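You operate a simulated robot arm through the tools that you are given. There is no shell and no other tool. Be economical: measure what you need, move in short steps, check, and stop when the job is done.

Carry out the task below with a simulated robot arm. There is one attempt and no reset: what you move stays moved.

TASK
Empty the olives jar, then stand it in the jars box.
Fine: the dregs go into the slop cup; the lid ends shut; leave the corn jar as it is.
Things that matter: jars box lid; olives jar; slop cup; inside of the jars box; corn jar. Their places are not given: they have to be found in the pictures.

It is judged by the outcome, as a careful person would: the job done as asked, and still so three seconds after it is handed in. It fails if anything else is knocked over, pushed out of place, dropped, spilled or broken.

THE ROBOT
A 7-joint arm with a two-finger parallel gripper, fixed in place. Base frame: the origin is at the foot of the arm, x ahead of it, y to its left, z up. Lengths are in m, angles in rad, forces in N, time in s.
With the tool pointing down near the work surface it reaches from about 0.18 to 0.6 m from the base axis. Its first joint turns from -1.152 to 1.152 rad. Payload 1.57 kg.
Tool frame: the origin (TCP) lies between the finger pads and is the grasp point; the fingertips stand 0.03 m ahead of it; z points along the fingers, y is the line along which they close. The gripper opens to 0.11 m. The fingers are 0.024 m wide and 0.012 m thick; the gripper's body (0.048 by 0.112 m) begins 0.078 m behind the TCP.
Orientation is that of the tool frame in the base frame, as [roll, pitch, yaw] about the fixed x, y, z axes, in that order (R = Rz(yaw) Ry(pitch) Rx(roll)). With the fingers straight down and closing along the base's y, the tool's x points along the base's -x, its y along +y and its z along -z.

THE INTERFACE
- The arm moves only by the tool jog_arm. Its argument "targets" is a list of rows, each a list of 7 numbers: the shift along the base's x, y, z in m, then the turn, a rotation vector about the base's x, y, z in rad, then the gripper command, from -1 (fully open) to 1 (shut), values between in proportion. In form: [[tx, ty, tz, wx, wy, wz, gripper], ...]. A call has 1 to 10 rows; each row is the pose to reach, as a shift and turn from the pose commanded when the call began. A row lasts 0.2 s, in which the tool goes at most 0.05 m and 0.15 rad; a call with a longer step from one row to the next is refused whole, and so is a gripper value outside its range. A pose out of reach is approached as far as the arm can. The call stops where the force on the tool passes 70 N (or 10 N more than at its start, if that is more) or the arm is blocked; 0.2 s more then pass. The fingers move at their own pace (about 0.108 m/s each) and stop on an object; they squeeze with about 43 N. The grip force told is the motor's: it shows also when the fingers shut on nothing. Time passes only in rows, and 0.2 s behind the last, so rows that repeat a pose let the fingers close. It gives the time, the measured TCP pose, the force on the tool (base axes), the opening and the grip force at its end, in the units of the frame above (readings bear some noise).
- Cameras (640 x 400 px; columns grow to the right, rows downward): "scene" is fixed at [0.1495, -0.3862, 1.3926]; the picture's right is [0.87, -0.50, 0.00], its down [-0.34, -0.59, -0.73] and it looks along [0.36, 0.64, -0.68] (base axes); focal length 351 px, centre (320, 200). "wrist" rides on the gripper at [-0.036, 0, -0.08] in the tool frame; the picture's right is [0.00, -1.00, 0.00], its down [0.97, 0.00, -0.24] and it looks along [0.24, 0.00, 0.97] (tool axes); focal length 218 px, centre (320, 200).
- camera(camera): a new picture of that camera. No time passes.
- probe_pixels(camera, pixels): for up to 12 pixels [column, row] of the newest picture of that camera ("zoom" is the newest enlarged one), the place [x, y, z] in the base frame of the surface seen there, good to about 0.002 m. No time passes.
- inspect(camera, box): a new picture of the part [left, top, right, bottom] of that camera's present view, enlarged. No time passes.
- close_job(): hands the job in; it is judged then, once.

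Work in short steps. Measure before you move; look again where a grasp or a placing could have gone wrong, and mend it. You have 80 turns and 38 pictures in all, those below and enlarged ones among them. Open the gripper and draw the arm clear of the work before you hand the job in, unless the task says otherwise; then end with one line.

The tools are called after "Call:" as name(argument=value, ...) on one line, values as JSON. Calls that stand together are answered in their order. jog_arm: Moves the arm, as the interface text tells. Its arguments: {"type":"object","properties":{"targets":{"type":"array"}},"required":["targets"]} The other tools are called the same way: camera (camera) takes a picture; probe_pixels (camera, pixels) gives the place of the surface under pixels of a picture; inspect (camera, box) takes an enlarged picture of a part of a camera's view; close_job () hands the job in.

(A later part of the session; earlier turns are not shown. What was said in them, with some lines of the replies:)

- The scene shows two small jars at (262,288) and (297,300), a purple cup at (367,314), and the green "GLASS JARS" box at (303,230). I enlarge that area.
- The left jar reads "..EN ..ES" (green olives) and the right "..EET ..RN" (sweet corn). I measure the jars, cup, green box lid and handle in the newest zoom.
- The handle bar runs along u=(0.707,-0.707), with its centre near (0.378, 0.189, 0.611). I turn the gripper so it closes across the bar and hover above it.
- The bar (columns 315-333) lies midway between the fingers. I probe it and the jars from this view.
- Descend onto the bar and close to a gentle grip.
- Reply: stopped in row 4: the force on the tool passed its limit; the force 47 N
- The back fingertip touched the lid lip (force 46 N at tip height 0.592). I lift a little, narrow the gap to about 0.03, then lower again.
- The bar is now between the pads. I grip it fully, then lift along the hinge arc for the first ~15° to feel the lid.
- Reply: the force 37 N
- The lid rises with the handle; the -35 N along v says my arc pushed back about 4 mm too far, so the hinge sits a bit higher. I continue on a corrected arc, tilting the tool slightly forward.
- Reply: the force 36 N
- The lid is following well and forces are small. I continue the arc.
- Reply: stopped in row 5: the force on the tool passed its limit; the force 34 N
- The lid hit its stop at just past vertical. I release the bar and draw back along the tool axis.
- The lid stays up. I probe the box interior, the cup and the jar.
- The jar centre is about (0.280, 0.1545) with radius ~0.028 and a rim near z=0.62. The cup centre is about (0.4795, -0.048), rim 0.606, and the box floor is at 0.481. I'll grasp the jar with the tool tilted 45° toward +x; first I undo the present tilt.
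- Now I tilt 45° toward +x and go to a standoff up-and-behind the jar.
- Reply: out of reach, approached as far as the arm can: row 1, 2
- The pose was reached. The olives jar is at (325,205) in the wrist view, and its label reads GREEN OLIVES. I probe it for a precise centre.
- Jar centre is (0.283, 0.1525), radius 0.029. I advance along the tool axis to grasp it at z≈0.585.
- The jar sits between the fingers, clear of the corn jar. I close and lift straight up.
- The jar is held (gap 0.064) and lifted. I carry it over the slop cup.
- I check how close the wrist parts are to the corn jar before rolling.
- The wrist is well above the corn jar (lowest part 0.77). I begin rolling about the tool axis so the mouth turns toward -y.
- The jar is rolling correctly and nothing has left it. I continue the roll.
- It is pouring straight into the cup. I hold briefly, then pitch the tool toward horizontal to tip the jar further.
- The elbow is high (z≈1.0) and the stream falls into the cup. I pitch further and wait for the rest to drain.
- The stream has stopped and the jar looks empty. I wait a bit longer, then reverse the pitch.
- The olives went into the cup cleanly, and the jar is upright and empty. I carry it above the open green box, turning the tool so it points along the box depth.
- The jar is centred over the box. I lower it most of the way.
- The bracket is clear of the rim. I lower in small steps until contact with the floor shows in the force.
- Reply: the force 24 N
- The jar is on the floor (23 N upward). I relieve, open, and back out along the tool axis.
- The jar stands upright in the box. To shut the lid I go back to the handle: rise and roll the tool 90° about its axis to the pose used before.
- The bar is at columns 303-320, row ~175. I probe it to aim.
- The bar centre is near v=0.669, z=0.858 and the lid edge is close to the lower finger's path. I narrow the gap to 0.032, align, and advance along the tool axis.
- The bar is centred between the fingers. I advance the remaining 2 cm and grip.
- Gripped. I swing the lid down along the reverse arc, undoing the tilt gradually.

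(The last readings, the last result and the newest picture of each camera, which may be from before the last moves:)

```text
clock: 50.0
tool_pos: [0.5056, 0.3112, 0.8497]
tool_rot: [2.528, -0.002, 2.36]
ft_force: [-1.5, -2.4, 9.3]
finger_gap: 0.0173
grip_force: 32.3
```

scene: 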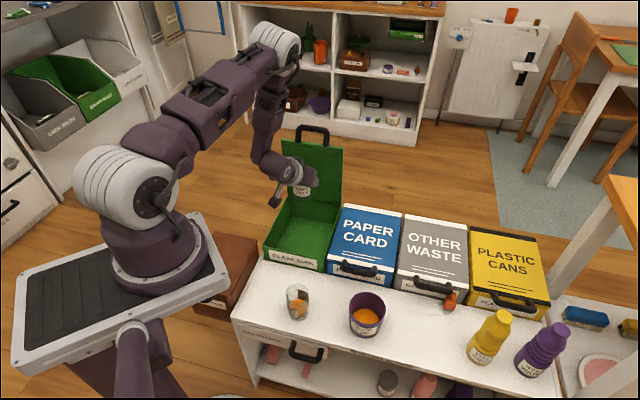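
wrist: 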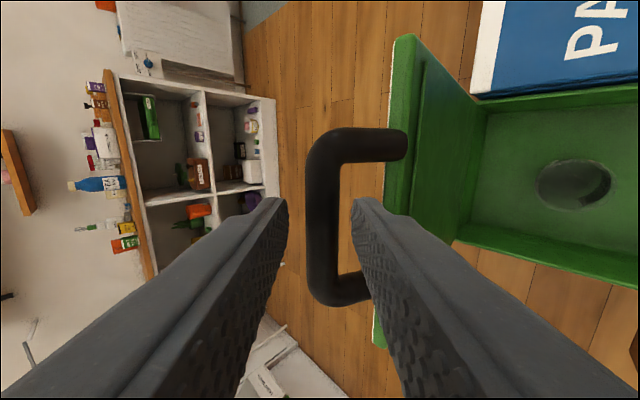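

Call:
jog_arm(targets=[[-0.0149, -0.0149, -0.0079, -0.031, 0.031, 0, 1], [-0.0292, -0.0292, -0.0176, -0.062, 0.062, 0, 1], [-0.0428, -0.0428, -0.029, -0.093, 0.093, 0, 1], [-0.0556, -0.0556, -0.0421, -0.124, 0.124, 0, 1], [-0.0676, -0.0676, -0.0567, -0.155, 0.155, 0, 1], [-0.0787, -0.0787, -0.0728, -0.186, 0.186, 0, 1]])

```text
clock: 51.4
tool_pos: [0.4268, 0.2344, 0.7772]
tool_rot: [2.793, -0.002, 2.36]
ft_force: [2.7, -0.7, -1.6]
finger_gap: 0.0177
grip_force: 32.8
```

Call:
jog_arm(targets=[[-0.0101, -0.0101, -0.0174, -0.031, 0.031, 0, 1], [-0.0192, -0.0192, -0.0359, -0.062, 0.062, 0, 1], [-0.027, -0.027, -0.0555, -0.093, 0.093, 0, 1], [-0.0336, -0.0336, -0.076, -0.124, 0.124, 0, 1], [-0.0389, -0.0389, -0.0972, -0.155, 0.155, 0, 1], [-0.0429, -0.0429, -0.119, -0.186, 0.186, 0, 1]])

```text
clock: 52.8
tool_pos: [0.3827, 0.19, 0.6565]
tool_rot: [3.057, -0.003, 2.357]
ft_force: [2.7, 0.1, 0.3]
finger_gap: 0.0177
grip_force: 32.0
```

Nearly shut. I take the last 4 cm slowly, watching for contact.

Call:
jog_arm(targets=[[-0.0015, -0.0015, -0.011, -0.02, 0.02, 0, 1], [-0.0026, -0.0026, -0.022, -0.04, 0.04, 0, 1], [-0.0033, -0.0033, -0.031, -0.055, 0.055, 0, 1], [-0.0037, -0.0037, -0.037, -0.06, 0.06, 0, 1], [-0.0037, -0.0037, -0.04, -0.06, 0.06, 0, 1]])

Call:
inspect(camera="scene", box=[240, 170, 400, 290])

```text
clock: 54.0
tool_pos: [0.3799, 0.1867, 0.6185]
tool_rot: [-3.141, -0.006, 2.356]
ft_force: [-3.9, -14.8, 0.3]
finger_gap: 0.0174
grip_force: 32.8
```

```text
3.33 times, centred on (320, 230) of scene
```

zoom: 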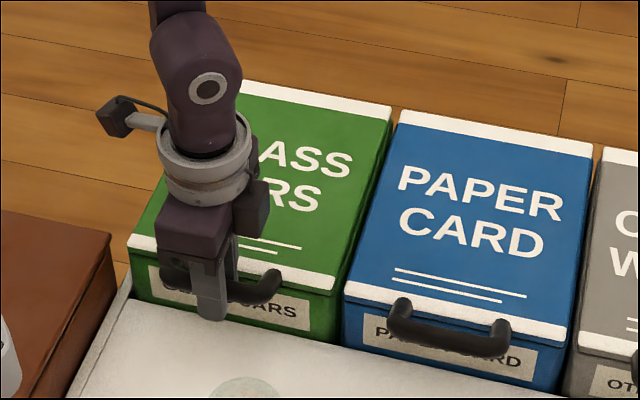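

Looks shut, but there is no downward contact force yet. I press down a few more millimetres.

Call:
jog_arm(targets=[[0, 0, -0.002, 0, 0, 0, 1], [0, 0, -0.004, 0, 0, 0, 1], [0, 0, -0.006, 0, 0, 0, 1]])

Call:
probe_pixels(camera="zoom", pixels=[[320, 275], [140, 243], [300, 270], [345, 180], [388, 108]])

```text
clock: 54.8
tool_pos: [0.3788, 0.187, 0.6125]
tool_rot: [-3.14, -0.006, 2.36]
ft_force: [-13.0, -20.3, 26.3]
finger_gap: 0.0174
grip_force: 32.4
```

```text
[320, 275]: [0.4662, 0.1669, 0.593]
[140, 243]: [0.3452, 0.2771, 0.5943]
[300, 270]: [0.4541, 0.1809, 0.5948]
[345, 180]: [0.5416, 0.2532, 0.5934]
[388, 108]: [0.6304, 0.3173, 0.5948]
```

The lid is down on its seat (26 N) at its original height. I release gently and rise straight up.

Call:
jog_arm(targets=[[0, 0, 0.002, 0, 0, 0, 0.7], [0, 0, 0.002, 0, 0, 0, 0.48], [0, 0, 0.002, 0, 0, 0, 0.45], [0, 0, 0.02, 0, 0, 0, 0.45], [0, 0, 0.05, 0, 0, 0, 0.3], [0, 0, 0.09, 0, 0, 0, 0], [-0.02, 0, 0.14, 0, 0, 0, -0.5], [-0.03, 0, 0.19, 0, 0, 0, -1], [-0.03, 0, 0.24, 0, 0, 0, -1], [-0.03, 0, 0.28, 0, 0, 0, -1]])

Call:
jog_arm(targets=[[0, 0.03, 0.04, 0, 0, 0, -1], [0, 0.06, 0.08, 0, 0, 0, -1], [0, 0.08, 0.12, 0, 0, 0, -1], [0, 0.08, 0.12, 0, 0, 0, -1]])

Call:
inspect(camera="scene", box=[220, 170, 420, 345])

Call:
camera(camera="scene")

```text
refused: row 7 steps farther than a row can; nothing moved
```

```text
clock: 55.2
tool_pos: [0.3708, 0.1928, 0.6429]
tool_rot: [-3.102, 0.006, 2.347]
ft_force: [-34.9, -48.5, 6.9]
finger_gap: 0.0545
grip_force: 0.1
stopped in row 2: the force on the tool passed its limit (the readings are from after the stop); the commanded pose is now the measured one
```

```text
2.29 times, centred on (320, 258) of scene
```

zoom: 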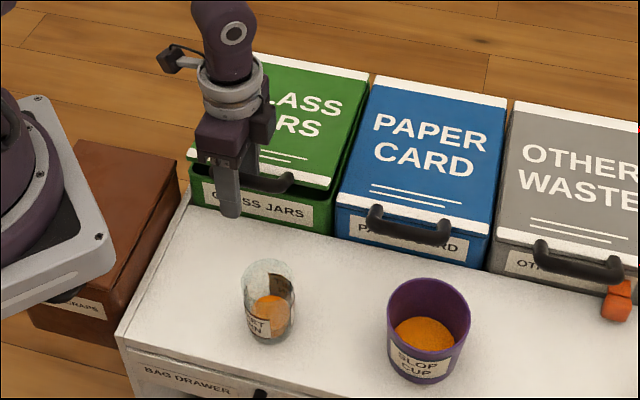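

```text
4 pictures are left
```

scene: 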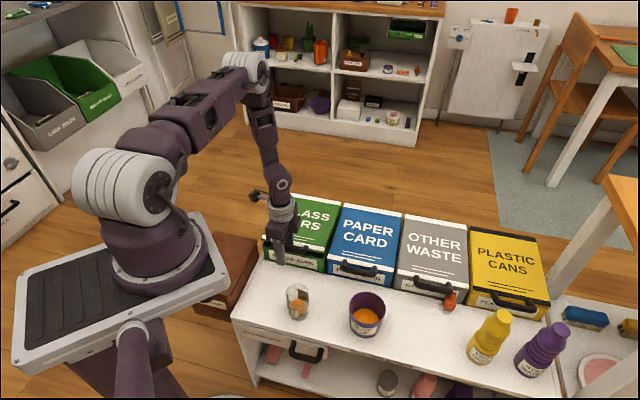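

The first call was refused, and the second then pulled the lid up a couple of centimetres before the fingers opened. The handle is still between the fingers, so I close on it again without moving.

Call:
jog_arm(targets=[[0, 0, 0, 0, 0, 0, 0.4], [0, 0, 0, 0, 0, 0, 1], [0, 0, 0, 0, 0, 0, 1], [0, 0, 0, 0, 0, 0, 1]])

Call:
camera(camera="wrist")

```text
clock: 56.2
tool_pos: [0.3767, 0.1966, 0.6445]
tool_rot: [-3.112, 0.01, 2.349]
ft_force: [-27.1, -44.9, 8.8]
finger_gap: 0.0177
grip_force: 32.3
```

```text
3 pictures are left
```

wrist: 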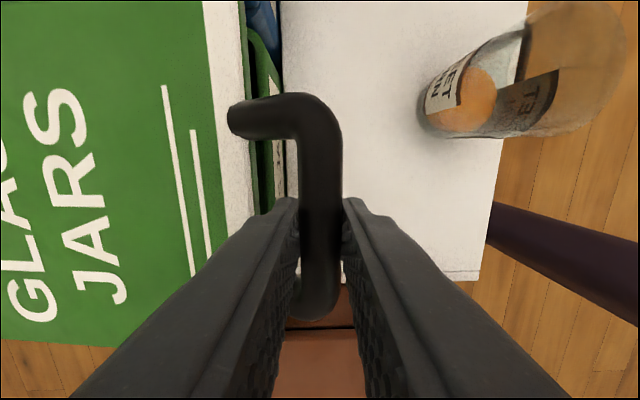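

The bar is gripped again, with a ~50 N sideways load. I relieve that toward -v and lower the lid step by step.

Call:
jog_arm(targets=[[-0.002, -0.003, -0.002, 0, 0, 0, 1], [-0.002, -0.004, -0.008, 0, 0, 0, 1], [-0.002, -0.005, -0.014, 0, 0, 0, 1]])

```text
clock: 57.0
tool_pos: [0.3738, 0.1947, 0.6298]
tool_rot: [-3.12, 0.01, 2.351]
ft_force: [-21.0, -31.4, 4.4]
finger_gap: 0.0176
grip_force: 32.7
```

Call:
jog_arm(targets=[[-0.001, -0.003, -0.005, 0, 0, 0, 1], [-0.001, -0.005, -0.011, 0, 0, 0, 1], [-0.001, -0.006, -0.017, 0, 0, 0, 1]])

```text
clock: 57.8
tool_pos: [0.3745, 0.1927, 0.6129]
tool_rot: [-3.123, 0.005, 2.354]
ft_force: [-29.6, 8.9, 0.3]
finger_gap: 0.018
grip_force: 32.7
```

Call:
jog_arm(targets=[[-0.001, 0.001, -0.002, 0, 0, 0, 1], [-0.002, 0.002, -0.004, 0, 0, 0, 1], [-0.002, 0.002, -0.005, 0, 0, 0, 1]])

```text
clock: 58.6
tool_pos: [0.3755, 0.191, 0.6091]
tool_rot: [-3.126, 0.016, 2.35]
ft_force: [-17.8, -17.4, 27.9]
finger_gap: 0.0175
grip_force: 33.0
```

The lid is seated (28 N). I open only to a 0.03 gap, with no lifting yet.

Call:
jog_arm(targets=[[0, 0, 0.001, 0, 0, 0, 0.5], [0, 0, 0.001, 0, 0, 0, 0.48], [0, 0, 0.001, 0, 0, 0, 0.48]])

```text
clock: 59.4
tool_pos: [0.3756, 0.1915, 0.6093]
tool_rot: [-3.127, 0.012, 2.351]
ft_force: [0.8, -0.2, -0.8]
finger_gap: 0.0286
grip_force: 0.0
```

Released with zero load. I rise straight up with the gap unchanged, then open once clear.

Call:
jog_arm(targets=[[0, 0, 0.012, 0, 0, 0, 0.48], [0, 0, 0.03, 0, 0, 0, 0.48], [0, 0, 0.06, 0, 0, 0, 0.48], [0, 0, 0.1, 0, 0, 0, 0.48], [0, 0, 0.14, 0, 0, 0, 0], [0, 0, 0.18, 0, 0, 0, -0.5], [0, 0, 0.22, 0, 0, 0, -1], [0, 0, 0.26, 0, 0, 0, -1], [0, 0.03, 0.3, 0, 0, 0, -1], [0, 0.06, 0.34, 0, 0, 0, -1]])

Call:
inspect(camera="scene", box=[220, 170, 420, 345])

```text
clock: 61.6
tool_pos: [0.3746, 0.2517, 0.9493]
tool_rot: [-3.125, 0.012, 2.351]
ft_force: [0.4, 0.4, 0.4]
finger_gap: 0.1101
grip_force: 0.0
```

```text
2.29 times, centred on (320, 258) of scene
```

zoom: 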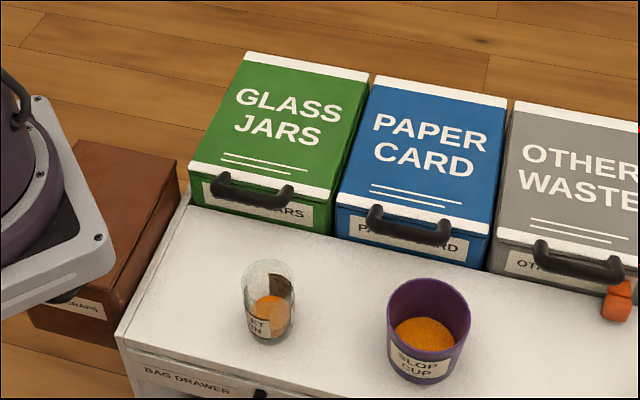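

Call:
probe_pixels(camera="zoom", pixels=[[195, 167], [335, 192], [250, 58], [365, 76], [260, 130], [250, 192]])

```text
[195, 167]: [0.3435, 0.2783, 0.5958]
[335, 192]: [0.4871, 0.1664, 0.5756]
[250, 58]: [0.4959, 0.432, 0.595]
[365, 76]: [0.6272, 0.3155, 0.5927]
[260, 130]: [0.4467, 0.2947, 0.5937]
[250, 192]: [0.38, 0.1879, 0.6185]
```

The lid is flat at z≈0.594 with its handle at 0.6185, both as at the start. The corn jar and cup are undisturbed and the arm is clear, so I hand in.

Call:
close_job()

```text
The job is handed in.
```

The olives jar has been emptied into the slop cup and stands upright in the jars box. The lid is shut and the corn jar was not touched. While I was letting go of the handle, the lid lifted 2–3 cm; I pressed it back down to its seat and checked it from outside, but could not look at the jar again after that.
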